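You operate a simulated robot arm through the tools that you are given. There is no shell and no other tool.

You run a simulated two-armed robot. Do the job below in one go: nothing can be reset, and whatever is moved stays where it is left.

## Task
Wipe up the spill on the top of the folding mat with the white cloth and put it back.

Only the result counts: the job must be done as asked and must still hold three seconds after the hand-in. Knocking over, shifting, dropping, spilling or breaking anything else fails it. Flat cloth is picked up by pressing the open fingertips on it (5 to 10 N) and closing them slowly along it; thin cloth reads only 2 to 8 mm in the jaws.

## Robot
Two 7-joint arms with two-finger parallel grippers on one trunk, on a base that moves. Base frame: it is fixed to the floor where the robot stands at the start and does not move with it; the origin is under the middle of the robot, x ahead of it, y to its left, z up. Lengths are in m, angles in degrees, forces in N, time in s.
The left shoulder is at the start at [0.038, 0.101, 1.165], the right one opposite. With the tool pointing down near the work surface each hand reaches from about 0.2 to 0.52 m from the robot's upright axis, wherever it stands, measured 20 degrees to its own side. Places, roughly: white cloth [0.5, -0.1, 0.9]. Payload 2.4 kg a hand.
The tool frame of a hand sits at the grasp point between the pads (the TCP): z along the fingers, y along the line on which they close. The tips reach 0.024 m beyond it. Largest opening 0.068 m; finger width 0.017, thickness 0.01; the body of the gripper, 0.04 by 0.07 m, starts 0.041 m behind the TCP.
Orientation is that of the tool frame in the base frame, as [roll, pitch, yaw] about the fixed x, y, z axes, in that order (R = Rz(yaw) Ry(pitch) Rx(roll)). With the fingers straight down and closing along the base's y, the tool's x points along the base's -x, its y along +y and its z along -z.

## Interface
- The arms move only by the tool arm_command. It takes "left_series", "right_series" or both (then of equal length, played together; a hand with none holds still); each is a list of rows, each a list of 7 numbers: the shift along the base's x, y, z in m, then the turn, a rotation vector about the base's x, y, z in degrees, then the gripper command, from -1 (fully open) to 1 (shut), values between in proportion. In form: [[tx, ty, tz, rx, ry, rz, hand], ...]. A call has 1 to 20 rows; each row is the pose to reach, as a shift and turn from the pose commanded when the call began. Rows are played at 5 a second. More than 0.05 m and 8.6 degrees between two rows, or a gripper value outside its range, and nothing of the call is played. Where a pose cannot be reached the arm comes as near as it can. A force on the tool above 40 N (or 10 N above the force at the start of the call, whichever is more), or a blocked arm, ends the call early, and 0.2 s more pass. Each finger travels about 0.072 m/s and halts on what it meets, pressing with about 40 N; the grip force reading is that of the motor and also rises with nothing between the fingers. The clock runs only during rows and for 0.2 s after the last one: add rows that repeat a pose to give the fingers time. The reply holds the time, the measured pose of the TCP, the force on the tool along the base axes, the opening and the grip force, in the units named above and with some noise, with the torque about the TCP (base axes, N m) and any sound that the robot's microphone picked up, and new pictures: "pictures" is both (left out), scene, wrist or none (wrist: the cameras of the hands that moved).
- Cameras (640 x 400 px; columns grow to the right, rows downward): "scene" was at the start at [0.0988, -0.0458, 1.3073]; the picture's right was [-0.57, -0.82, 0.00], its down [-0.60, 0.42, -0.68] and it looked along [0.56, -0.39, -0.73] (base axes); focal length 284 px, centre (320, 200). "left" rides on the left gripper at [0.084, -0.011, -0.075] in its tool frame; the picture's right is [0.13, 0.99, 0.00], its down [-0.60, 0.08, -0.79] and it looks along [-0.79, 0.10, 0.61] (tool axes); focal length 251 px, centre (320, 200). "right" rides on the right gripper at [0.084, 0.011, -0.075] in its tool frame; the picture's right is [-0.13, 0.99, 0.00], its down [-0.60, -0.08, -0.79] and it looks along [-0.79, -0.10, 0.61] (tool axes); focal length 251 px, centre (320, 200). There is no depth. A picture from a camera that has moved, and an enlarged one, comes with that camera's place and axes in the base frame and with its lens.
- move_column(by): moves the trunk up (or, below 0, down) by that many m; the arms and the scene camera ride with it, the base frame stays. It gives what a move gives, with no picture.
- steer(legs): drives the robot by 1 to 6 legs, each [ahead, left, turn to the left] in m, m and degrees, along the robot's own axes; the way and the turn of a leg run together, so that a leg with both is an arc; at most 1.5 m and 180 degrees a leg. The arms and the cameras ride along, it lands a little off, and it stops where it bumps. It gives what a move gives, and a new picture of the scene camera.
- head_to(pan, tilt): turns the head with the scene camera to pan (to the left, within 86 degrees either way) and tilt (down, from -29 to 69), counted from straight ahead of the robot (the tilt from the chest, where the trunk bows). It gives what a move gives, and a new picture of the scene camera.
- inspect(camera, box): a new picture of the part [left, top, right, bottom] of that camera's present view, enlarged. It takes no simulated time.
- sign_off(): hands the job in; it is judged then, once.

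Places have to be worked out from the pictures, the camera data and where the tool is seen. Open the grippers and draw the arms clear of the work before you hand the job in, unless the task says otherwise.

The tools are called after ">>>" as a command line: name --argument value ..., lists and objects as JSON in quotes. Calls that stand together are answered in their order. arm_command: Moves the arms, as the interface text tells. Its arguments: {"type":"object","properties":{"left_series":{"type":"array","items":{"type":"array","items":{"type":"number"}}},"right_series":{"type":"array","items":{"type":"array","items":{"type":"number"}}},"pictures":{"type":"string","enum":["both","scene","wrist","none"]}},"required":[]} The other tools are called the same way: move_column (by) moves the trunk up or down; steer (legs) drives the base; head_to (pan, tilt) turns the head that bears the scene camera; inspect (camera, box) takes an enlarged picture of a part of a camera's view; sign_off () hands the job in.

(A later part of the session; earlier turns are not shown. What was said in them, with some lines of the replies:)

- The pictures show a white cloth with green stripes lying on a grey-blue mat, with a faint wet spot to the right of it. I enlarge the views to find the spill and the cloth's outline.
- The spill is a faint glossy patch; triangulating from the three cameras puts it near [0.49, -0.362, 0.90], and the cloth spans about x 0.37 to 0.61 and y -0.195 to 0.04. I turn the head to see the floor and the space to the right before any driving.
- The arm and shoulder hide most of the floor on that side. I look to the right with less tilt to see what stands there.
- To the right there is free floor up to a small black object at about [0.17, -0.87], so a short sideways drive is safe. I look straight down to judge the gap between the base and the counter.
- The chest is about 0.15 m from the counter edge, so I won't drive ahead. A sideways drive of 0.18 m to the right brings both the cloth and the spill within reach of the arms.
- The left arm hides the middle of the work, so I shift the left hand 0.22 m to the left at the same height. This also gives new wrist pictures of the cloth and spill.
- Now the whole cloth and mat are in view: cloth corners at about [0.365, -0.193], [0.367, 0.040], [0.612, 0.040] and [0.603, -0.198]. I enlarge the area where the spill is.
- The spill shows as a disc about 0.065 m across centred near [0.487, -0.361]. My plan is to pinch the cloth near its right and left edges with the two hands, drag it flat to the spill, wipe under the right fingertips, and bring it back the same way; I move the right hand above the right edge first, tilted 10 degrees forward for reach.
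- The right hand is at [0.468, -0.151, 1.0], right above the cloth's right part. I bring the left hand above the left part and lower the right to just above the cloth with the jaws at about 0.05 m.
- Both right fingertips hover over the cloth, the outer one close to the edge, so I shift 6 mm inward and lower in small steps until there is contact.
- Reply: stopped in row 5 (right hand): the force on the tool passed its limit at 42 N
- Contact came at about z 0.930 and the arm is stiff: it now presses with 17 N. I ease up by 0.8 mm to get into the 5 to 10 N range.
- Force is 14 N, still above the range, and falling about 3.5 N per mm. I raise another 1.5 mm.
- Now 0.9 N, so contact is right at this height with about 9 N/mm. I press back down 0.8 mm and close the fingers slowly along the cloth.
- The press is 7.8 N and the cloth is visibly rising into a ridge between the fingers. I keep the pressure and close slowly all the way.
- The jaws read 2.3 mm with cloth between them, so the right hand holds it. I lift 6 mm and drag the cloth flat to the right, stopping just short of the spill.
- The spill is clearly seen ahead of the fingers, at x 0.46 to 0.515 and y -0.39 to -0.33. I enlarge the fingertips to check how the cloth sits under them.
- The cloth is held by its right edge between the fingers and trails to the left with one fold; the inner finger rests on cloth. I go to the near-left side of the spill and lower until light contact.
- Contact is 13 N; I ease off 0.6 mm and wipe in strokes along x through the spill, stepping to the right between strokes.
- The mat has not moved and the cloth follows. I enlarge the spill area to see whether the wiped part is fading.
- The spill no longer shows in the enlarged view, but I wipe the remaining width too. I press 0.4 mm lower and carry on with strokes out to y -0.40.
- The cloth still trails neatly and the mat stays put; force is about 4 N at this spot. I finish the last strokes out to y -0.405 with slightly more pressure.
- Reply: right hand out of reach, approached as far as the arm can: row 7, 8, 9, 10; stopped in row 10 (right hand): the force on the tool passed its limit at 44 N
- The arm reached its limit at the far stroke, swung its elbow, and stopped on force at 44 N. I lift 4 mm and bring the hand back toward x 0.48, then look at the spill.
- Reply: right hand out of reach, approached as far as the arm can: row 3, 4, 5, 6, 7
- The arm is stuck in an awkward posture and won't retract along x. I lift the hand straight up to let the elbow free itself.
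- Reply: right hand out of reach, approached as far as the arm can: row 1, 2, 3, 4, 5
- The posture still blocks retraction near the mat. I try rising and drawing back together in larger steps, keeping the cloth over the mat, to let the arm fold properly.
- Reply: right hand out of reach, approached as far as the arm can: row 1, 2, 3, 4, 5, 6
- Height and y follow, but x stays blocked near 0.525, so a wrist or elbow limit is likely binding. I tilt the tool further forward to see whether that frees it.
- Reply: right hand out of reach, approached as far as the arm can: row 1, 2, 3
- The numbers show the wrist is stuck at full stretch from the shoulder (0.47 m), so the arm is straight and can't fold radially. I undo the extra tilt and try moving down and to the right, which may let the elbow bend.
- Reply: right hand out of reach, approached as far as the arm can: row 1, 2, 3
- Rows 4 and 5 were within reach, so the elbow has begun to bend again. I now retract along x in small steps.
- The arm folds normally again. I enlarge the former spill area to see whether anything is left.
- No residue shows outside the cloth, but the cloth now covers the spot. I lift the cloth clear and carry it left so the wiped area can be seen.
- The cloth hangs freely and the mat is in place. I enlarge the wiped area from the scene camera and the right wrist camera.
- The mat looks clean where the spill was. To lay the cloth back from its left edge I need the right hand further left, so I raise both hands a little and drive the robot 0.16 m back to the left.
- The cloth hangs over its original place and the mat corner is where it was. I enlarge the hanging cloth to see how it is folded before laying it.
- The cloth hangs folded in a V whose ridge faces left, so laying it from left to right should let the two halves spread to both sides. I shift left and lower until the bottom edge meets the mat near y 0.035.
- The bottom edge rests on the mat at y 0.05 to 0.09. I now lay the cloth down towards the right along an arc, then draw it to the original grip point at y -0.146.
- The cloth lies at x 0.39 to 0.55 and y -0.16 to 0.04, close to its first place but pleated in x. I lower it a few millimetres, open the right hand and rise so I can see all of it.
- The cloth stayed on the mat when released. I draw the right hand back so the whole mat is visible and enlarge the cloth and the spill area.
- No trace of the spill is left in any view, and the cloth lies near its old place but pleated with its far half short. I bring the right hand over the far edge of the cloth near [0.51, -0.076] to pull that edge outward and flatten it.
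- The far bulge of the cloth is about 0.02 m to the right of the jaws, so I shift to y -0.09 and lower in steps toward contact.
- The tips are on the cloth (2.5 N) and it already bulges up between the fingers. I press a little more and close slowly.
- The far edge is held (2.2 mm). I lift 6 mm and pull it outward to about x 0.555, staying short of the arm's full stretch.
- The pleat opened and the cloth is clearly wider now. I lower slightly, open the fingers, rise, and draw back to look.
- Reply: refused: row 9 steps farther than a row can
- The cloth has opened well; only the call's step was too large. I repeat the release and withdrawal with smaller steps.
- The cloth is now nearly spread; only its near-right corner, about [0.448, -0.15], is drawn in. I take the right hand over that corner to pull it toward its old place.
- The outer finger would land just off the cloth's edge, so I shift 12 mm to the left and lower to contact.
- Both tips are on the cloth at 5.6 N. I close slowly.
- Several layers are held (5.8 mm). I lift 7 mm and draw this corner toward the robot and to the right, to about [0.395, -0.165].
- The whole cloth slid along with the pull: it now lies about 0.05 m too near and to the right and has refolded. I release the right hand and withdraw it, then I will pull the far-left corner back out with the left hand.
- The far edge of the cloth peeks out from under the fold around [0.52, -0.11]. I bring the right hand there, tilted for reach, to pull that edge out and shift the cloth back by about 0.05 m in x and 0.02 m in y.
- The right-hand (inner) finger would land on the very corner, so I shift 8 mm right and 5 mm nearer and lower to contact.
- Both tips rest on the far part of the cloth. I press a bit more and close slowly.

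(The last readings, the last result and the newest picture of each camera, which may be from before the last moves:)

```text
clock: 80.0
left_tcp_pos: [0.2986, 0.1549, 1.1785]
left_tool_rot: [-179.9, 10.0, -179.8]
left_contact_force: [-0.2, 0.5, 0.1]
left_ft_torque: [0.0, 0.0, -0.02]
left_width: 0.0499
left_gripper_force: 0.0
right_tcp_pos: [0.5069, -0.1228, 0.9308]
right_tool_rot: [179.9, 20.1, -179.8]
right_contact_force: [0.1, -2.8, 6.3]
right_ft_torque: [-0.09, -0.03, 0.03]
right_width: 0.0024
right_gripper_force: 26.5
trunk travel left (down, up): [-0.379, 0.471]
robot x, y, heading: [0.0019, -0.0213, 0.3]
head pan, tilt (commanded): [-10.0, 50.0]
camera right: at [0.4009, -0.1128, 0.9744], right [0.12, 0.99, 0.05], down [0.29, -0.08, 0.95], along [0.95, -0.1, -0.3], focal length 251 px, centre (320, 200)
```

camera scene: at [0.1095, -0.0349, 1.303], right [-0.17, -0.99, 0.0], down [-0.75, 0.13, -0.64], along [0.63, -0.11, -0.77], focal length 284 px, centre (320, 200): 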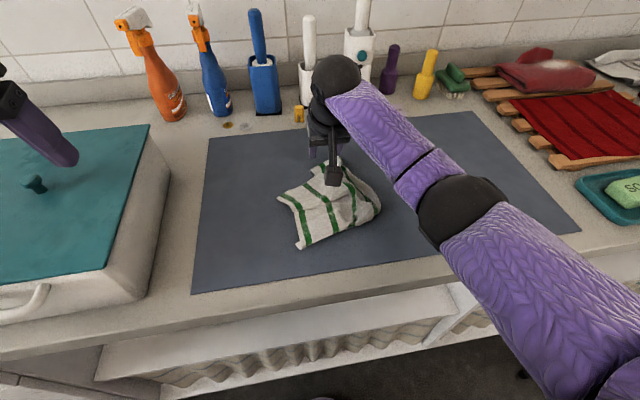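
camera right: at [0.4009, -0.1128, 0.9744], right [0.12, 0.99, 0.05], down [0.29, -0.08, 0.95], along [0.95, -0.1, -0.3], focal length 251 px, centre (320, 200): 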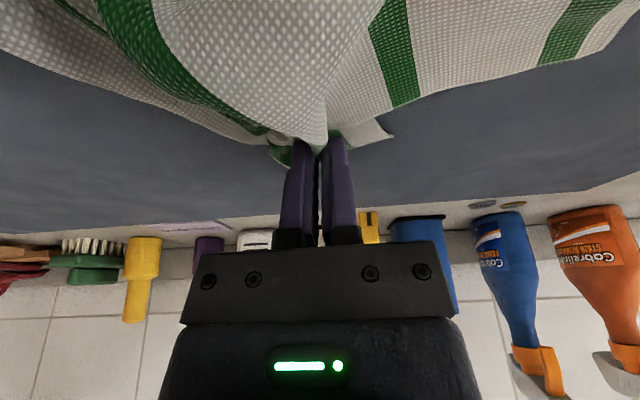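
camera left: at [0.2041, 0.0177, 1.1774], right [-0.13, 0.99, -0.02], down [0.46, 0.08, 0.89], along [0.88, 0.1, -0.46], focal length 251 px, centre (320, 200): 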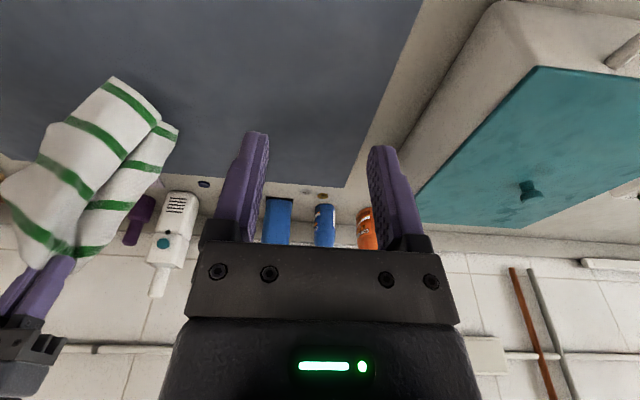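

Cloth is held (2.4 mm). I lift 7 mm and pull it outward and to the left, to about [0.555, -0.083].

>>> arm_command --right_series '[[0, 0, 0.004, 0, 0, 0, 1], [0.004, 0.004, 0.007, 0, -1, 0, 1], [0.012, 0.01, 0.007, 0, -2, 0, 1], [0.02, 0.017, 0.007, 0, -3, 0, 1], [0.028, 0.024, 0.007, 0, -4, 0, 1], [0.036, 0.031, 0.007, 0, -5, 0, 1], [0.043, 0.036, 0.007, 0, -5, 0, 1], [0.048, 0.04, 0.007, 0, -5, 0, 1], [0.048, 0.04, 0.007, 0, -5, 0, 1]]' --pictures "both"

>>> inspect --camera "scene" --box '[230, 130, 390, 250]'

>>> inspect --camera "left" --box '[0, 0, 300, 200]'

```text
clock: 82.0
left_tcp_pos: [0.2991, 0.1541, 1.1782]
left_tool_rot: [-180.0, 10.1, -179.9]
left_contact_force: [-0.9, -0.3, 0.9]
left_ft_torque: [-0.02, -0.02, -0.02]
left_width: 0.05
left_gripper_force: 0.1
right_tcp_pos: [0.554, -0.0829, 0.9386]
right_tool_rot: [179.8, 25.1, -179.7]
right_contact_force: [0.1, -0.1, -0.1]
right_ft_torque: [0.0, -0.01, 0.0]
right_width: 0.0024
right_gripper_force: 26.2
trunk travel left (down, up): [-0.379, 0.471]
robot x, y, heading: [-0.0019, -0.0206, 0.2]
head pan, tilt (commanded): [-10.0, 50.0]
camera scene: at [0.1095, -0.0348, 1.303], right [-0.17, -0.99, 0.0], down [-0.75, 0.13, -0.64], along [0.63, -0.11, -0.77], focal length 284 px, centre (320, 200)
camera right: at [0.4458, -0.0722, 0.9714], right [0.11, 0.99, 0.06], down [0.21, -0.08, 0.97], along [0.97, -0.1, -0.22], focal length 251 px, centre (320, 200)
```

scene: 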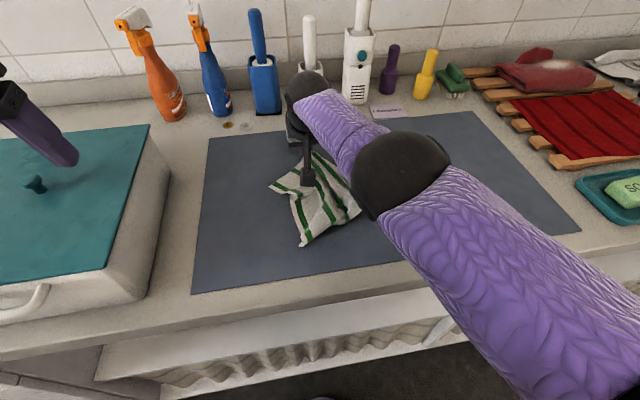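
right: 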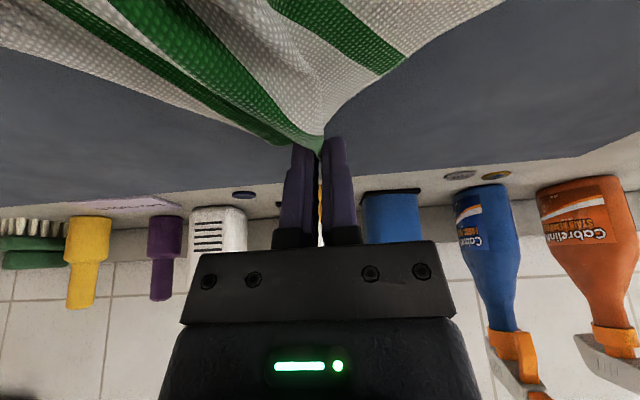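

```text
3.33 times, centred on (310, 190) of scene
camera zoom: at [0.1095, -0.0348, 1.303], right [-0.17, -0.99, 0.0], down [-0.75, 0.13, -0.64], along [0.63, -0.11, -0.77], focal length 946 px, centre (353, 233)
```

zoom: 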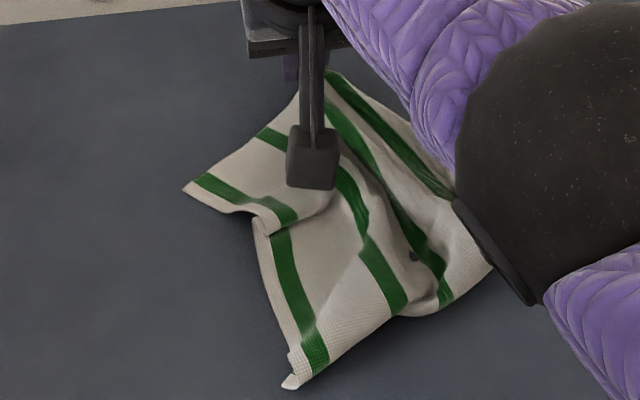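

```text
2.00 times, centred on (150, 100) of left
camera zoom: at [0.2038, 0.1453, 1.2371], right [-0.13, 0.99, -0.02], down [0.46, 0.08, 0.89], along [0.88, 0.1, -0.46], focal length 503 px, centre (660, 400)
```

zoom: 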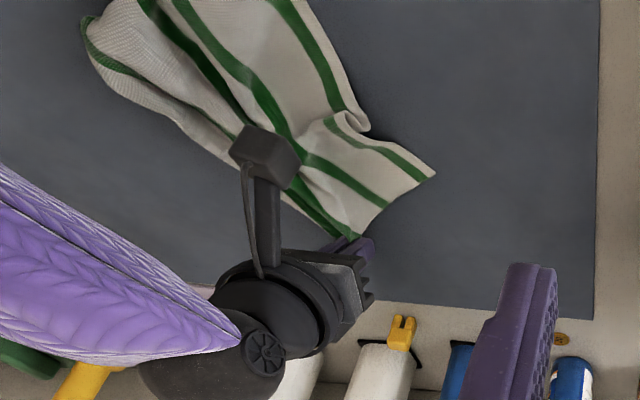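

The far edge is out again and the cloth is mostly spread, its middle now near [0.455, -0.075]. I release and withdraw the right hand to look at it.

>>> arm_command --right_series '[[0, 0, -0.005, 0, 0, 0, 1], [0, 0, -0.005, 0, 0, 0, 0.7], [0, 0, -0.005, 0, 0, 0, 0.4], [0, 0, -0.005, 0, 0, 0, 0.2], [0, 0, -0.005, 0, 0, 0, 0.0], [0, 0, 0.006, 0, 0, 0, 0.0], [-0.005, 0, 0.025, 0, 2, 0, 0.0], [-0.02, -0.01, 0.05, 0, 4, 0, 0.0], [-0.04, -0.03, 0.07, 0, 6, 0, -0.2], [-0.065, -0.055, 0.09, 0, 8, 0, -0.3], [-0.09, -0.085, 0.11, 0, 10, 0, -0.3], [-0.115, -0.115, 0.12, 0, 12, 0, -0.3], [-0.145, -0.145, 0.13, 0, 14, 0, -0.3], [-0.175, -0.175, 0.14, 0, 15, 0, -0.3], [-0.21, -0.205, 0.15, 0, 15, 0, -0.3], [-0.21, -0.235, 0.15, 0, 15, 0, -0.3], [-0.21, -0.235, 0.15, 0, 15, 0, -0.3]]' --pictures "both"

>>> inspect --camera "scene" --box '[230, 130, 390, 250]'

>>> inspect --camera "left" --box '[0, 0, 300, 200]'

```text
clock: 85.6
left_tcp_pos: [0.2996, 0.1556, 1.1782]
left_tool_rot: [-180.0, 10.0, -179.8]
left_contact_force: [0.2, -0.2, 1.0]
left_ft_torque: [0.04, -0.01, 0.01]
left_width: 0.05
left_gripper_force: 0.0
right_tcp_pos: [0.3432, -0.3188, 1.0885]
right_tool_rot: [179.9, 10.1, -179.7]
right_contact_force: [-0.3, -0.4, -0.6]
right_ft_torque: [-0.02, 0.03, -0.01]
right_width: 0.0443
right_gripper_force: 0.1
trunk travel left (down, up): [-0.379, 0.471]
robot x, y, heading: [-0.0009, -0.0223, 0.1]
head pan, tilt (commanded): [-10.0, 50.0]
camera scene: at [0.1095, -0.0349, 1.303], right [-0.17, -0.99, 0.0], down [-0.75, 0.13, -0.64], along [0.63, -0.11, -0.77], focal length 284 px, centre (320, 200)
camera right: at [0.2471, -0.3079, 1.1485], right [0.12, 0.99, 0.03], down [0.46, -0.08, 0.89], along [0.88, -0.1, -0.46], focal length 251 px, centre (320, 200)
```

scene: 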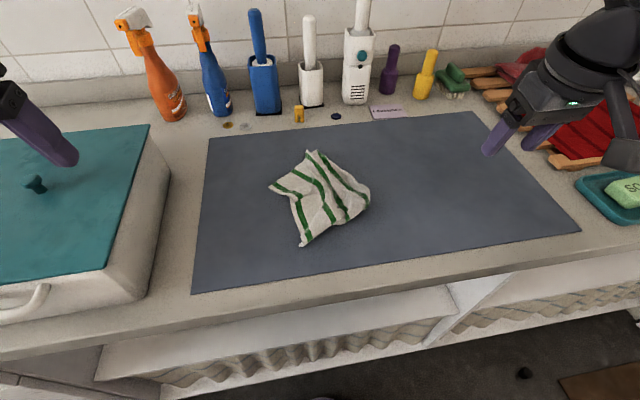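
right: 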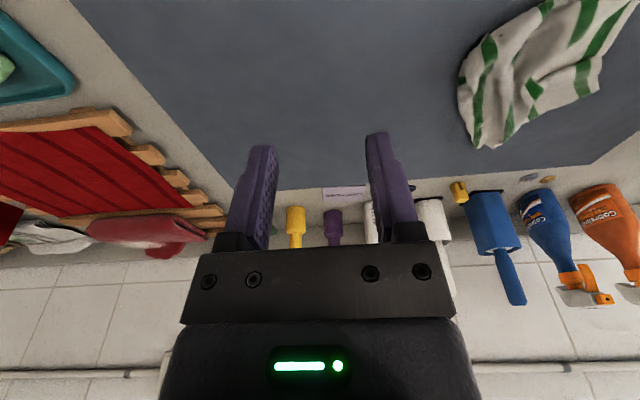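

```text
3.33 times, centred on (310, 190) of scene
camera zoom: at [0.1095, -0.0349, 1.303], right [-0.17, -0.99, 0.0], down [-0.75, 0.13, -0.64], along [0.63, -0.11, -0.77], focal length 946 px, centre (353, 233)
```

zoom: 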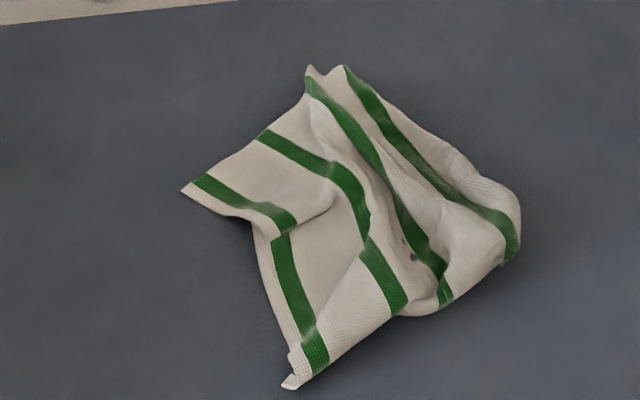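

```text
2.00 times, centred on (150, 100) of left
camera zoom: at [0.2038, 0.1452, 1.2372], right [-0.13, 0.99, -0.02], down [0.46, 0.08, 0.89], along [0.88, 0.1, -0.46], focal length 503 px, centre (660, 400)
```

zoom: 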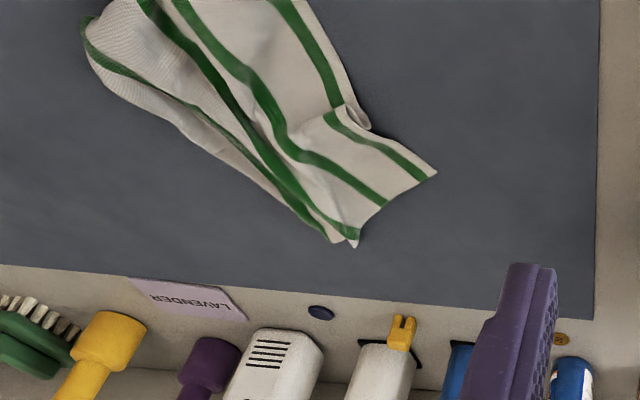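

The far-left tip of the cloth lies near [0.485, -0.004] with slack in the left edge. I bring the left hand over it to pull that corner outward and to the left.

>>> arm_command --left_series '[[0.02, -0.02, -0.02, 0, -1, 0, -0.3], [0.04, -0.045, -0.04, 0, -2, 0, -0.2], [0.06, -0.07, -0.06, 0, -3, 0, -0.1], [0.08, -0.095, -0.085, 0, -4, 0, 0.0], [0.1, -0.12, -0.11, 0, -5, 0, 0.1], [0.12, -0.145, -0.135, 0, -6, 0, 0.1], [0.145, -0.17, -0.16, 0, -8, 0, 0.1], [0.165, -0.19, -0.185, 0, -9, 0, 0.1], [0.174, -0.194, -0.208, 0, -10, 0, 0.1], [0.174, -0.194, -0.215, 0, -10, 0, 0.1], [0.174, -0.194, -0.215, 0, -10, 0, 0.1]]' --pictures "both"

```text
clock: 88.0
left_tcp_pos: [0.4738, -0.0393, 0.9636]
left_tool_rot: [179.9, 19.9, -179.9]
left_contact_force: [-0.1, 0.4, 0.6]
left_ft_torque: [0.01, 0.02, -0.02]
left_width: 0.0305
left_gripper_force: 0.1
right_tcp_pos: [0.3435, -0.3186, 1.0882]
right_tool_rot: [179.8, 10.1, -179.7]
right_contact_force: [-0.9, -0.4, 0.4]
right_ft_torque: [0.0, 0.01, -0.01]
right_width: 0.0441
right_gripper_force: 0.1
trunk travel left (down, up): [-0.379, 0.471]
robot x, y, heading: [-0.0018, -0.0218, -0.1]
head pan, tilt (commanded): [-10.0, 50.0]
camera scene: at [0.1094, -0.0351, 1.303], right [-0.17, -0.98, 0.0], down [-0.75, 0.13, -0.64], along [0.63, -0.11, -0.77], focal length 284 px, centre (320, 200)
camera left: at [0.3691, -0.0491, 1.0045], right [-0.12, 0.99, -0.04], down [0.3, 0.08, 0.95], along [0.95, 0.1, -0.3], focal length 251 px, centre (320, 200)
```

scene: 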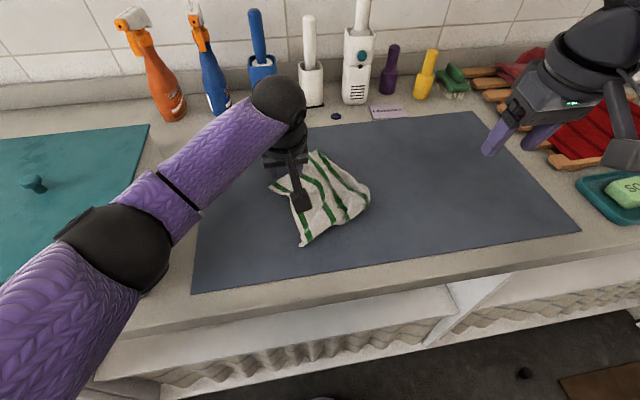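
left: 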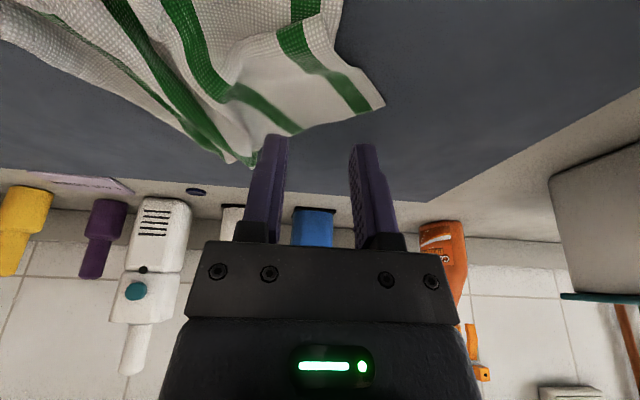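

Both left fingers are over the tip region of the cloth. I lower to contact.

>>> arm_command --left_series '[[0, 0, -0.01, 0, 0, 0, 0.1], [0, 0, -0.02, 0, 0, 0, 0.1], [0, 0, -0.027, 0, 0, 0, 0.1], [0, 0, -0.0305, 0, 0, 0, 0.1], [0, 0, -0.032, 0, 0, 0, 0.1], [0, 0, -0.032, 0, 0, 0, 0.1]]' --pictures "none"

```text
clock: 89.4
left_tcp_pos: [0.4722, -0.0406, 0.9301]
left_tool_rot: [179.9, 20.1, -179.9]
left_contact_force: [0.0, 0.6, 0.3]
left_ft_torque: [0.02, -0.01, -0.01]
left_width: 0.0306
left_gripper_force: 0.1
right_tcp_pos: [0.3439, -0.318, 1.0881]
right_tool_rot: [179.9, 10.1, -179.7]
right_contact_force: [-0.3, -0.6, -1.0]
right_ft_torque: [0.03, 0.03, -0.02]
right_width: 0.0444
right_gripper_force: 0.1
trunk travel left (down, up): [-0.379, 0.471]
robot x, y, heading: [-0.0048, -0.0221, 0.2]
head pan, tilt (commanded): [-10.0, 50.0]
```

No load yet at z 0.930, so the left hand's contact height is slightly lower. I go down a further 1.2 mm in small steps.

>>> arm_command --left_series '[[0, 0, -0.0006, 0, 0, 0, 0.1], [0, 0, -0.0012, 0, 0, 0, 0.1], [0, 0, -0.0012, 0, 0, 0, 0.1]]' --pictures "none"

```text
clock: 90.2
left_tcp_pos: [0.4723, -0.0397, 0.9297]
left_tool_rot: [179.9, 20.0, -180.0]
left_contact_force: [1.1, 0.3, 2.2]
left_ft_torque: [0.04, -0.03, -0.06]
left_width: 0.0305
left_gripper_force: 0.2
right_tcp_pos: [0.3434, -0.3183, 1.0879]
right_tool_rot: [179.8, 10.1, -179.7]
right_contact_force: [-0.3, -0.8, 0.2]
right_ft_torque: [-0.03, 0.01, -0.01]
right_width: 0.0443
right_gripper_force: 0.0
trunk travel left (down, up): [-0.379, 0.471]
robot x, y, heading: [0.0011, -0.023, 0.3]
head pan, tilt (commanded): [-10.0, 50.0]
```

Light contact at 2.2 N. I press 0.6 mm more and close slowly.

>>> arm_command --left_series '[[0, 0, -0.0006, 0, 0, 0, 0.1], [0, 0, -0.0006, 0, 0, 0, 0.2], [0, 0, -0.0006, 0, 0, 0, 0.3], [0, 0, -0.0006, 0, 0, 0, 0.4], [0, 0, -0.0006, 0, 0, 0, 0.5], [0, 0, -0.0006, 0, 0, 0, 0.6], [0, 0, -0.0006, 0, 0, 0, 0.7], [0, 0, -0.0006, 0, 0, 0, 0.8], [0, 0, -0.0006, 0, 0, 0, 0.9], [0, 0, -0.0006, 0, 0, 0, 1], [0, 0, -0.0006, 0, 0, 0, 1]]' --pictures "wrist"

```text
clock: 92.6
left_tcp_pos: [0.4711, -0.0387, 0.9302]
left_tool_rot: [180.0, 20.1, -179.9]
left_contact_force: [0.2, 3.8, 11.6]
left_ft_torque: [0.15, -0.01, -0.03]
left_width: 0.0018
left_gripper_force: 26.3
right_tcp_pos: [0.3428, -0.3181, 1.0877]
right_tool_rot: [179.8, 10.2, -179.7]
right_contact_force: [0.8, 0.0, -0.1]
right_ft_torque: [-0.01, -0.01, -0.01]
right_width: 0.0444
right_gripper_force: 0.0
trunk travel left (down, up): [-0.379, 0.471]
robot x, y, heading: [0.0009, -0.0214, 0.2]
head pan, tilt (commanded): [-10.0, 50.0]
camera left: at [0.3681, -0.0486, 0.9712], right [-0.12, 0.99, -0.04], down [0.3, 0.08, 0.95], along [0.95, 0.1, -0.3], focal length 251 px, centre (320, 200)
```

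left: 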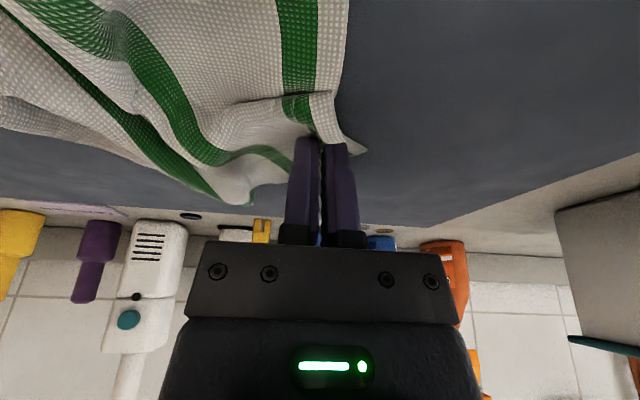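

The jaws read about 2 mm with the cloth's tip drawn in. I lift 7 mm and pull the corner outward and left.

>>> arm_command --left_series '[[0, 0, 0.004, 0, 0, 0, 1], [0.005, 0.003, 0.007, 0, 0, 0, 1], [0.014, 0.01, 0.007, 0, -1, 0, 1], [0.024, 0.017, 0.007, 0, -2, 0, 1], [0.034, 0.024, 0.007, 0, -3, 0, 1], [0.044, 0.031, 0.007, 0, -4, 0, 1], [0.054, 0.038, 0.007, 0, -5, 0, 1], [0.064, 0.044, 0.007, 0, -5, 0, 1], [0.072, 0.05, 0.007, 0, -5, 0, 1], [0.072, 0.05, 0.007, 0, -5, 0, 1]]' --pictures "both"

>>> inspect --camera "scene" --box '[230, 130, 390, 250]'

>>> inspect --camera "right" --box '[400, 0, 640, 180]'

```text
clock: 94.8
left_tcp_pos: [0.5448, 0.0109, 0.9372]
left_tool_rot: [-180.0, 25.0, -179.9]
left_contact_force: [-0.1, -0.5, 0.0]
left_ft_torque: [0.0, 0.0, -0.02]
left_width: 0.0018
left_gripper_force: 25.3
right_tcp_pos: [0.3428, -0.3175, 1.0874]
right_tool_rot: [179.8, 10.1, -179.7]
right_contact_force: [0.5, 1.1, -0.8]
right_ft_torque: [-0.01, -0.01, 0.01]
right_width: 0.0445
right_gripper_force: 0.0
trunk travel left (down, up): [-0.379, 0.471]
robot x, y, heading: [0.0009, -0.0225, 0.3]
head pan, tilt (commanded): [-10.0, 50.0]
camera scene: at [0.1095, -0.0351, 1.303], right [-0.17, -0.99, 0.0], down [-0.75, 0.13, -0.64], along [0.63, -0.11, -0.77], focal length 284 px, centre (320, 200)
camera left: at [0.4381, 0.0008, 0.9687], right [-0.12, 0.99, -0.05], down [0.21, 0.08, 0.97], along [0.97, 0.1, -0.22], focal length 251 px, centre (320, 200)
```

scene: 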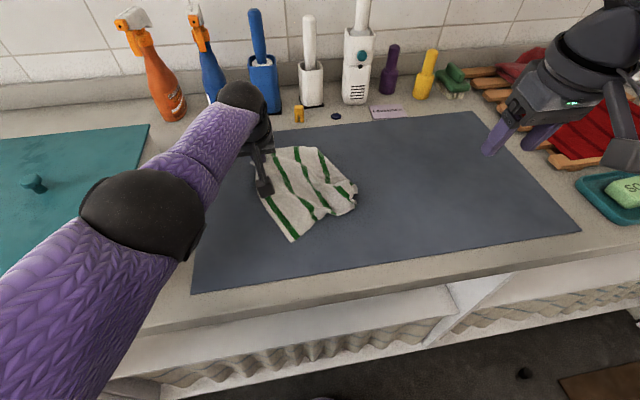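
left: 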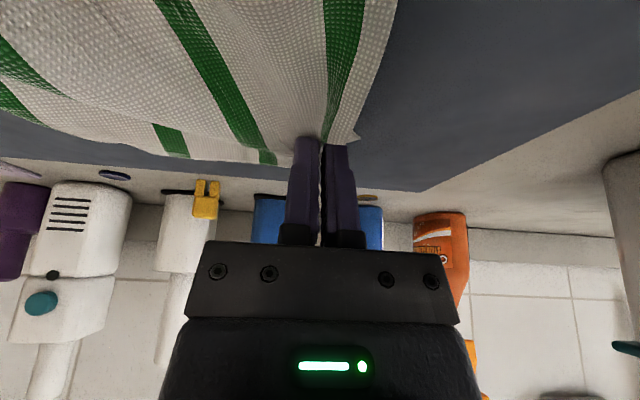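

```text
3.33 times, centred on (310, 190) of scene
camera zoom: at [0.1095, -0.0351, 1.303], right [-0.17, -0.99, 0.0], down [-0.75, 0.13, -0.64], along [0.63, -0.11, -0.77], focal length 946 px, centre (353, 233)
```

zoom: 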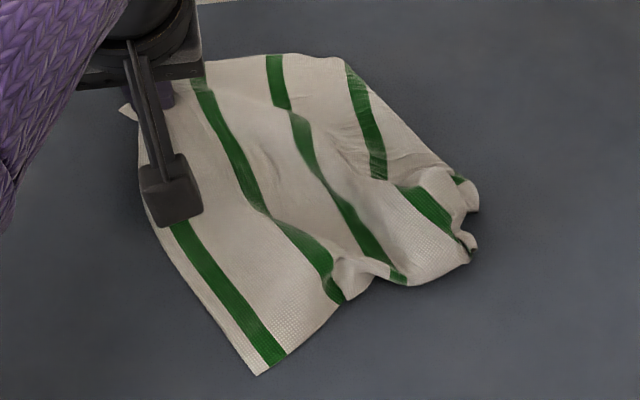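

```text
2.22 times, centred on (520, 90) of right
camera zoom: at [0.2473, -0.3077, 1.1484], right [0.12, 0.99, 0.03], down [0.46, -0.08, 0.89], along [0.88, -0.1, -0.46], focal length 559 px, centre (-124, 444)
```

zoom: 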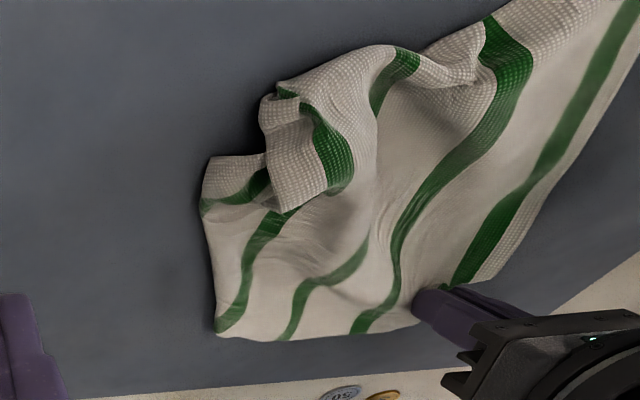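

Very good: the cloth is spread again with its middle near [0.475, -0.07], within about 0.015 m of where it lay. I lower slightly, open the left hand gently, and withdraw it upward.

>>> arm_command --left_series '[[0, 0, -0.004, 0, 0, 0, 1], [0, 0, -0.004, 0, 0, 0, 0.7], [0, 0, -0.004, 0, 0, 0, 0.5], [0, 0, -0.004, 0, 0, 0, 0.3], [0, 0, -0.004, 0, 0, 0, 0.2], [0, 0, 0.004, 0, 0, 0, 0.2], [0, 0, 0.02, 0, 1, 0, 0.2], [-0.01, 0.005, 0.045, 0, 3, 0, 0.2], [-0.03, 0.015, 0.075, 0, 5, 0, 0.0], [-0.055, 0.03, 0.105, 0, 7, 0, -0.3], [-0.085, 0.045, 0.135, 0, 9, 0, -0.6], [-0.115, 0.06, 0.165, 0, 11, 0, -0.8], [-0.145, 0.075, 0.19, 0, 13, 0, -1], [-0.18, 0.09, 0.21, 0, 15, 0, -1], [-0.215, 0.1, 0.23, 0, 15, 0, -1], [-0.25, 0.11, 0.24, 0, 15, 0, -1], [-0.25, 0.11, 0.24, 0, 15, 0, -1]]' --pictures "both"

>>> inspect --camera "scene" --box '[230, 130, 390, 250]'

```text
clock: 98.4
left_tcp_pos: [0.2949, 0.1207, 1.1755]
left_tool_rot: [179.8, 9.9, -179.9]
left_contact_force: [0.1, 0.5, -0.9]
left_ft_torque: [-0.01, -0.01, -0.05]
left_width: 0.0679
left_gripper_force: 0.1
right_tcp_pos: [0.3445, -0.3182, 1.089]
right_tool_rot: [179.8, 10.1, -179.8]
right_contact_force: [-0.5, -0.3, 0.1]
right_ft_torque: [-0.02, 0.01, 0.01]
right_width: 0.0443
right_gripper_force: 0.0
trunk travel left (down, up): [-0.379, 0.471]
robot x, y, heading: [0.002, -0.0214, 0.1]
head pan, tilt (commanded): [-10.0, 50.0]
camera scene: at [0.1094, -0.035, 1.303], right [-0.17, -0.99, 0.0], down [-0.75, 0.13, -0.64], along [0.63, -0.11, -0.77], focal length 284 px, centre (320, 200)
camera left: at [0.1997, 0.1116, 1.235], right [-0.13, 0.99, -0.02], down [0.46, 0.08, 0.89], along [0.88, 0.1, -0.46], focal length 251 px, centre (320, 200)
```

scene: 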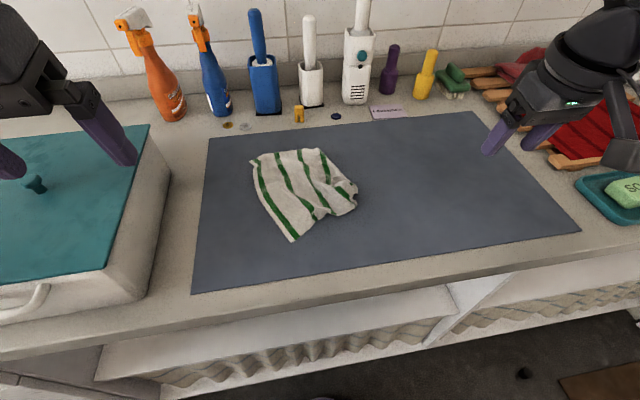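
left: 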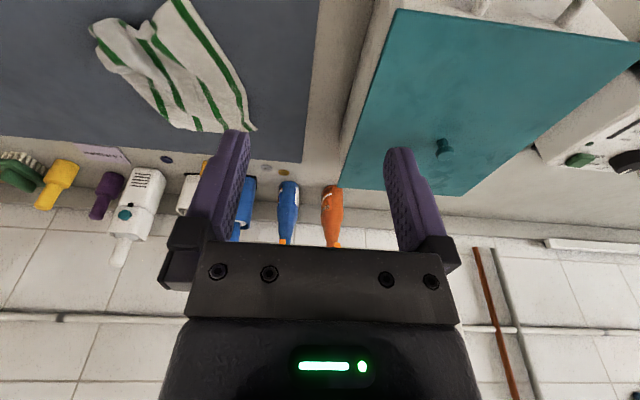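

```text
3.33 times, centred on (310, 190) of scene
camera zoom: at [0.1094, -0.035, 1.303], right [-0.17, -0.99, 0.0], down [-0.75, 0.13, -0.64], along [0.63, -0.11, -0.77], focal length 946 px, centre (353, 233)
```

zoom: 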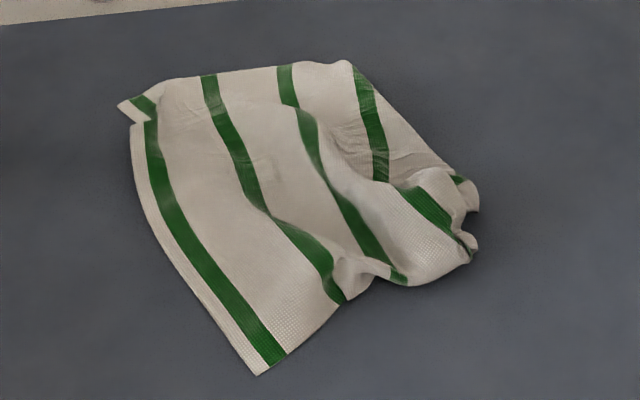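

The cloth rests spread near its original place and both hands are free. I draw the right hand back and turn the head to the first viewing angle to confirm the spill is gone.

>>> arm_command --right_series '[[-0.03, 0, 0.005, 0, 0, 0, -0.6], [-0.06, 0, 0.01, 0, 2, 0, -0.8], [-0.09, 0, 0.015, 0, 5, 0, -1], [-0.12, 0, 0.02, 0, 10, 0, -1], [-0.12, 0, 0.02, 0, 10, 0, -1]]' --pictures "wrist"

>>> head_to --pan -35 --tilt 47

>>> inspect --camera "scene" --box '[220, 80, 420, 205]'

>>> inspect --camera "right" --box '[120, 60, 440, 260]'

>>> inspect --camera "left" --box '[0, 0, 200, 130]'

```text
clock: 99.6
left_tcp_pos: [0.2957, 0.1215, 1.1762]
left_tool_rot: [-179.9, 10.0, -179.9]
left_contact_force: [-0.2, -0.3, -0.4]
left_ft_torque: [0.0, -0.01, 0.01]
left_width: 0.0682
left_gripper_force: 0.0
right_tcp_pos: [0.2235, -0.3162, 1.1079]
right_tool_rot: [179.8, 0.0, -179.7]
right_contact_force: [-0.5, 0.3, -0.1]
right_ft_torque: [0.04, -0.03, 0.02]
right_width: 0.0681
right_gripper_force: 0.1
trunk travel left (down, up): [-0.379, 0.471]
robot x, y, heading: [0.0006, -0.0214, 0.0]
head pan, tilt (commanded): [-10.0, 50.0]
camera right: at [0.1397, -0.3072, 1.1846], right [0.12, 0.99, 0.01], down [0.6, -0.08, 0.79], along [0.79, -0.1, -0.61], focal length 251 px, centre (320, 200)
```

right: 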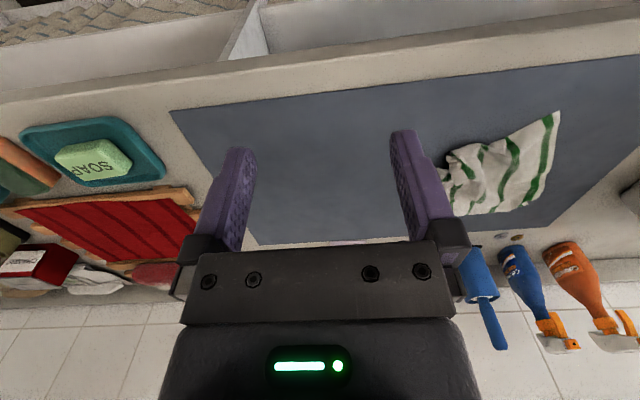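

```text
clock: 100.5
left_tcp_pos: [0.294, 0.1207, 1.1757]
left_tool_rot: [-180.0, 9.9, -179.9]
left_contact_force: [-0.3, 0.3, 0.5]
left_ft_torque: [0.0, 0.01, 0.01]
left_width: 0.0678
left_gripper_force: 0.0
right_tcp_pos: [0.2242, -0.3176, 1.1082]
right_tool_rot: [179.7, 0.1, -179.7]
right_contact_force: [-0.1, -0.4, 0.6]
right_ft_torque: [0.01, -0.01, 0.0]
right_width: 0.068
right_gripper_force: 0.1
trunk travel left (down, up): [-0.379, 0.471]
robot x, y, heading: [-0.001, -0.0186, 0.1]
head pan, tilt (commanded): [-35.0, 47.0]
camera scene: at [0.0988, -0.0673, 1.3071], right [-0.57, -0.82, 0.0], down [-0.6, 0.42, -0.68], along [0.56, -0.39, -0.73], focal length 284 px, centre (320, 200)
```

scene: 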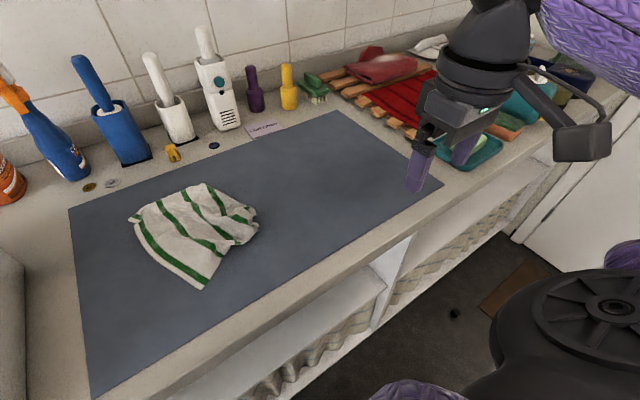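

```text
3.20 times, centred on (320, 142) of scene
camera zoom: at [0.0988, -0.0673, 1.3071], right [-0.57, -0.82, 0.0], down [-0.6, 0.42, -0.68], along [0.56, -0.39, -0.73], focal length 908 px, centre (320, 384)
```

zoom: 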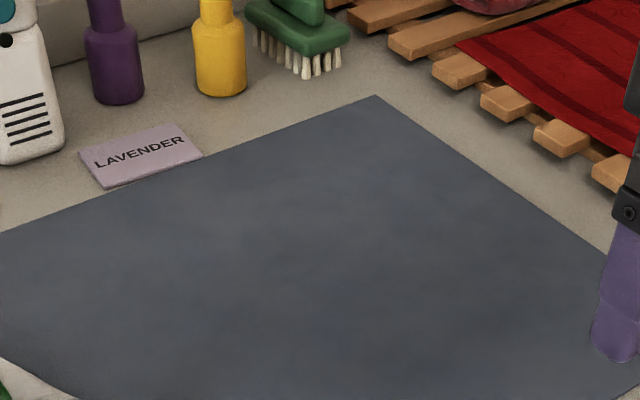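

```text
2.00 times, centred on (280, 160) of right
camera zoom: at [0.1399, -0.3073, 1.1845], right [0.12, 0.99, 0.01], down [0.6, -0.08, 0.79], along [0.79, -0.1, -0.61], focal length 503 px, centre (400, 280)
```

zoom: 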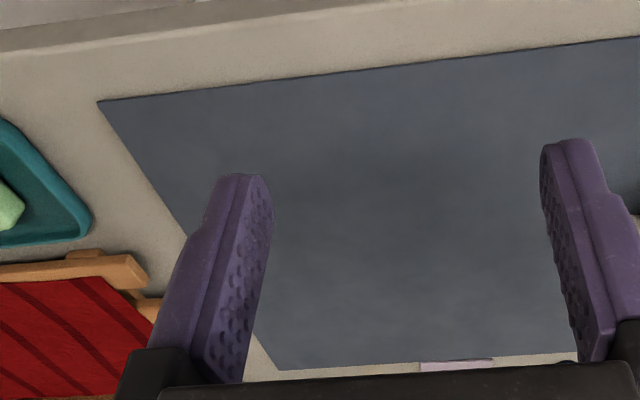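

```text
3.08 times, centred on (100, 65) of left
camera zoom: at [0.2001, 0.1115, 1.2349], right [-0.13, 0.99, -0.02], down [0.46, 0.08, 0.89], along [0.88, 0.1, -0.46], focal length 774 px, centre (997, 615)
```

zoom: 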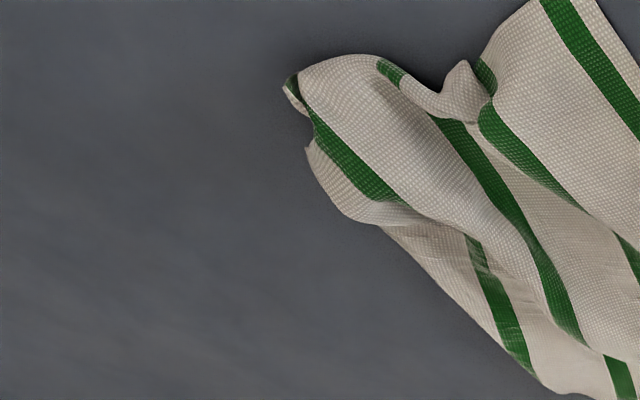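

The spill is gone from every view, the mat and the other things are where they were, and the cloth's middle lies at about [0.48, -0.07], close to its original [0.488, -0.078]. I draw the left hand back a bit more with the grippers open.

>>> arm_command --left_series '[[-0.025, 0, 0.005, 0, 2, 0, -1], [-0.05, 0, 0.01, 0, 5, 0, -1], [-0.07, 0, 0.01, 0, 10, 0, -1], [-0.07, 0, 0.01, 0, 10, 0, -1]]' --right_series '[[0, 0, 0, 0, 0, 0, -1], [0, 0, 0.01, 0, 0, 0, -1], [0, 0, 0.02, 0, 0, 0, -1], [0, 0, 0.02, 0, 0, 0, -1]]' --pictures "scene"

```text
clock: 101.5
left_tcp_pos: [0.2242, 0.1206, 1.1855]
left_tool_rot: [179.9, -0.1, -179.9]
left_contact_force: [-0.5, 0.6, -0.6]
left_ft_torque: [0.0, -0.01, -0.02]
left_width: 0.0681
left_gripper_force: 0.0
right_tcp_pos: [0.224, -0.3176, 1.128]
right_tool_rot: [179.7, 0.1, -179.6]
right_contact_force: [0.6, 0.1, 0.8]
right_ft_torque: [-0.01, 0.02, -0.02]
right_width: 0.0678
right_gripper_force: 0.1
right hand out of reach, approached as far as the arm can: row 3
trunk travel left (down, up): [-0.379, 0.471]
robot x, y, heading: [0.0013, -0.022, 0.3]
head pan, tilt (commanded): [-35.0, 47.0]
camera scene: at [0.0988, -0.0673, 1.3071], right [-0.57, -0.82, 0.0], down [-0.6, 0.42, -0.68], along [0.56, -0.39, -0.73], focal length 284 px, centre (320, 200)
```

scene: 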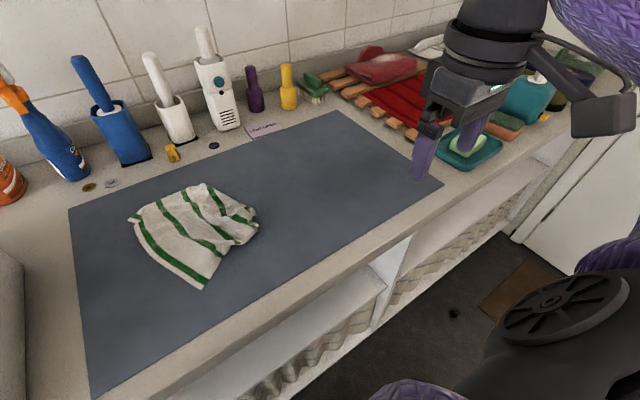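

Both grippers are open and clear of the work, the mat is dry, and the cloth is back at its place. I hand the job in.

>>> sign_off

```text
The job is handed in.
```

I wiped up the spill with the white cloth and put the cloth back on the folding mat. Enlarged views from three cameras showed no trace of the spill, and I have handed the job in.

- **Cloth:** it lies spread out with its middle about 1.5 cm from where it started. It is not perfectly flat: the near-right corner is still folded in, and the cloth sits slightly turned.
- **Surroundings:** the mat's corner is within about 3 mm of its first position. The other things on the counter look undisturbed in the last pictures.
- **Extra handling:** during the last wiping strokes the right arm over-reached, pressing at 44 N before it stopped. Later, one pull to straighten the cloth dragged all of it about 5 cm, and I corrected that.

Both grippers are open and both hands are drawn back, raised clear of the work.
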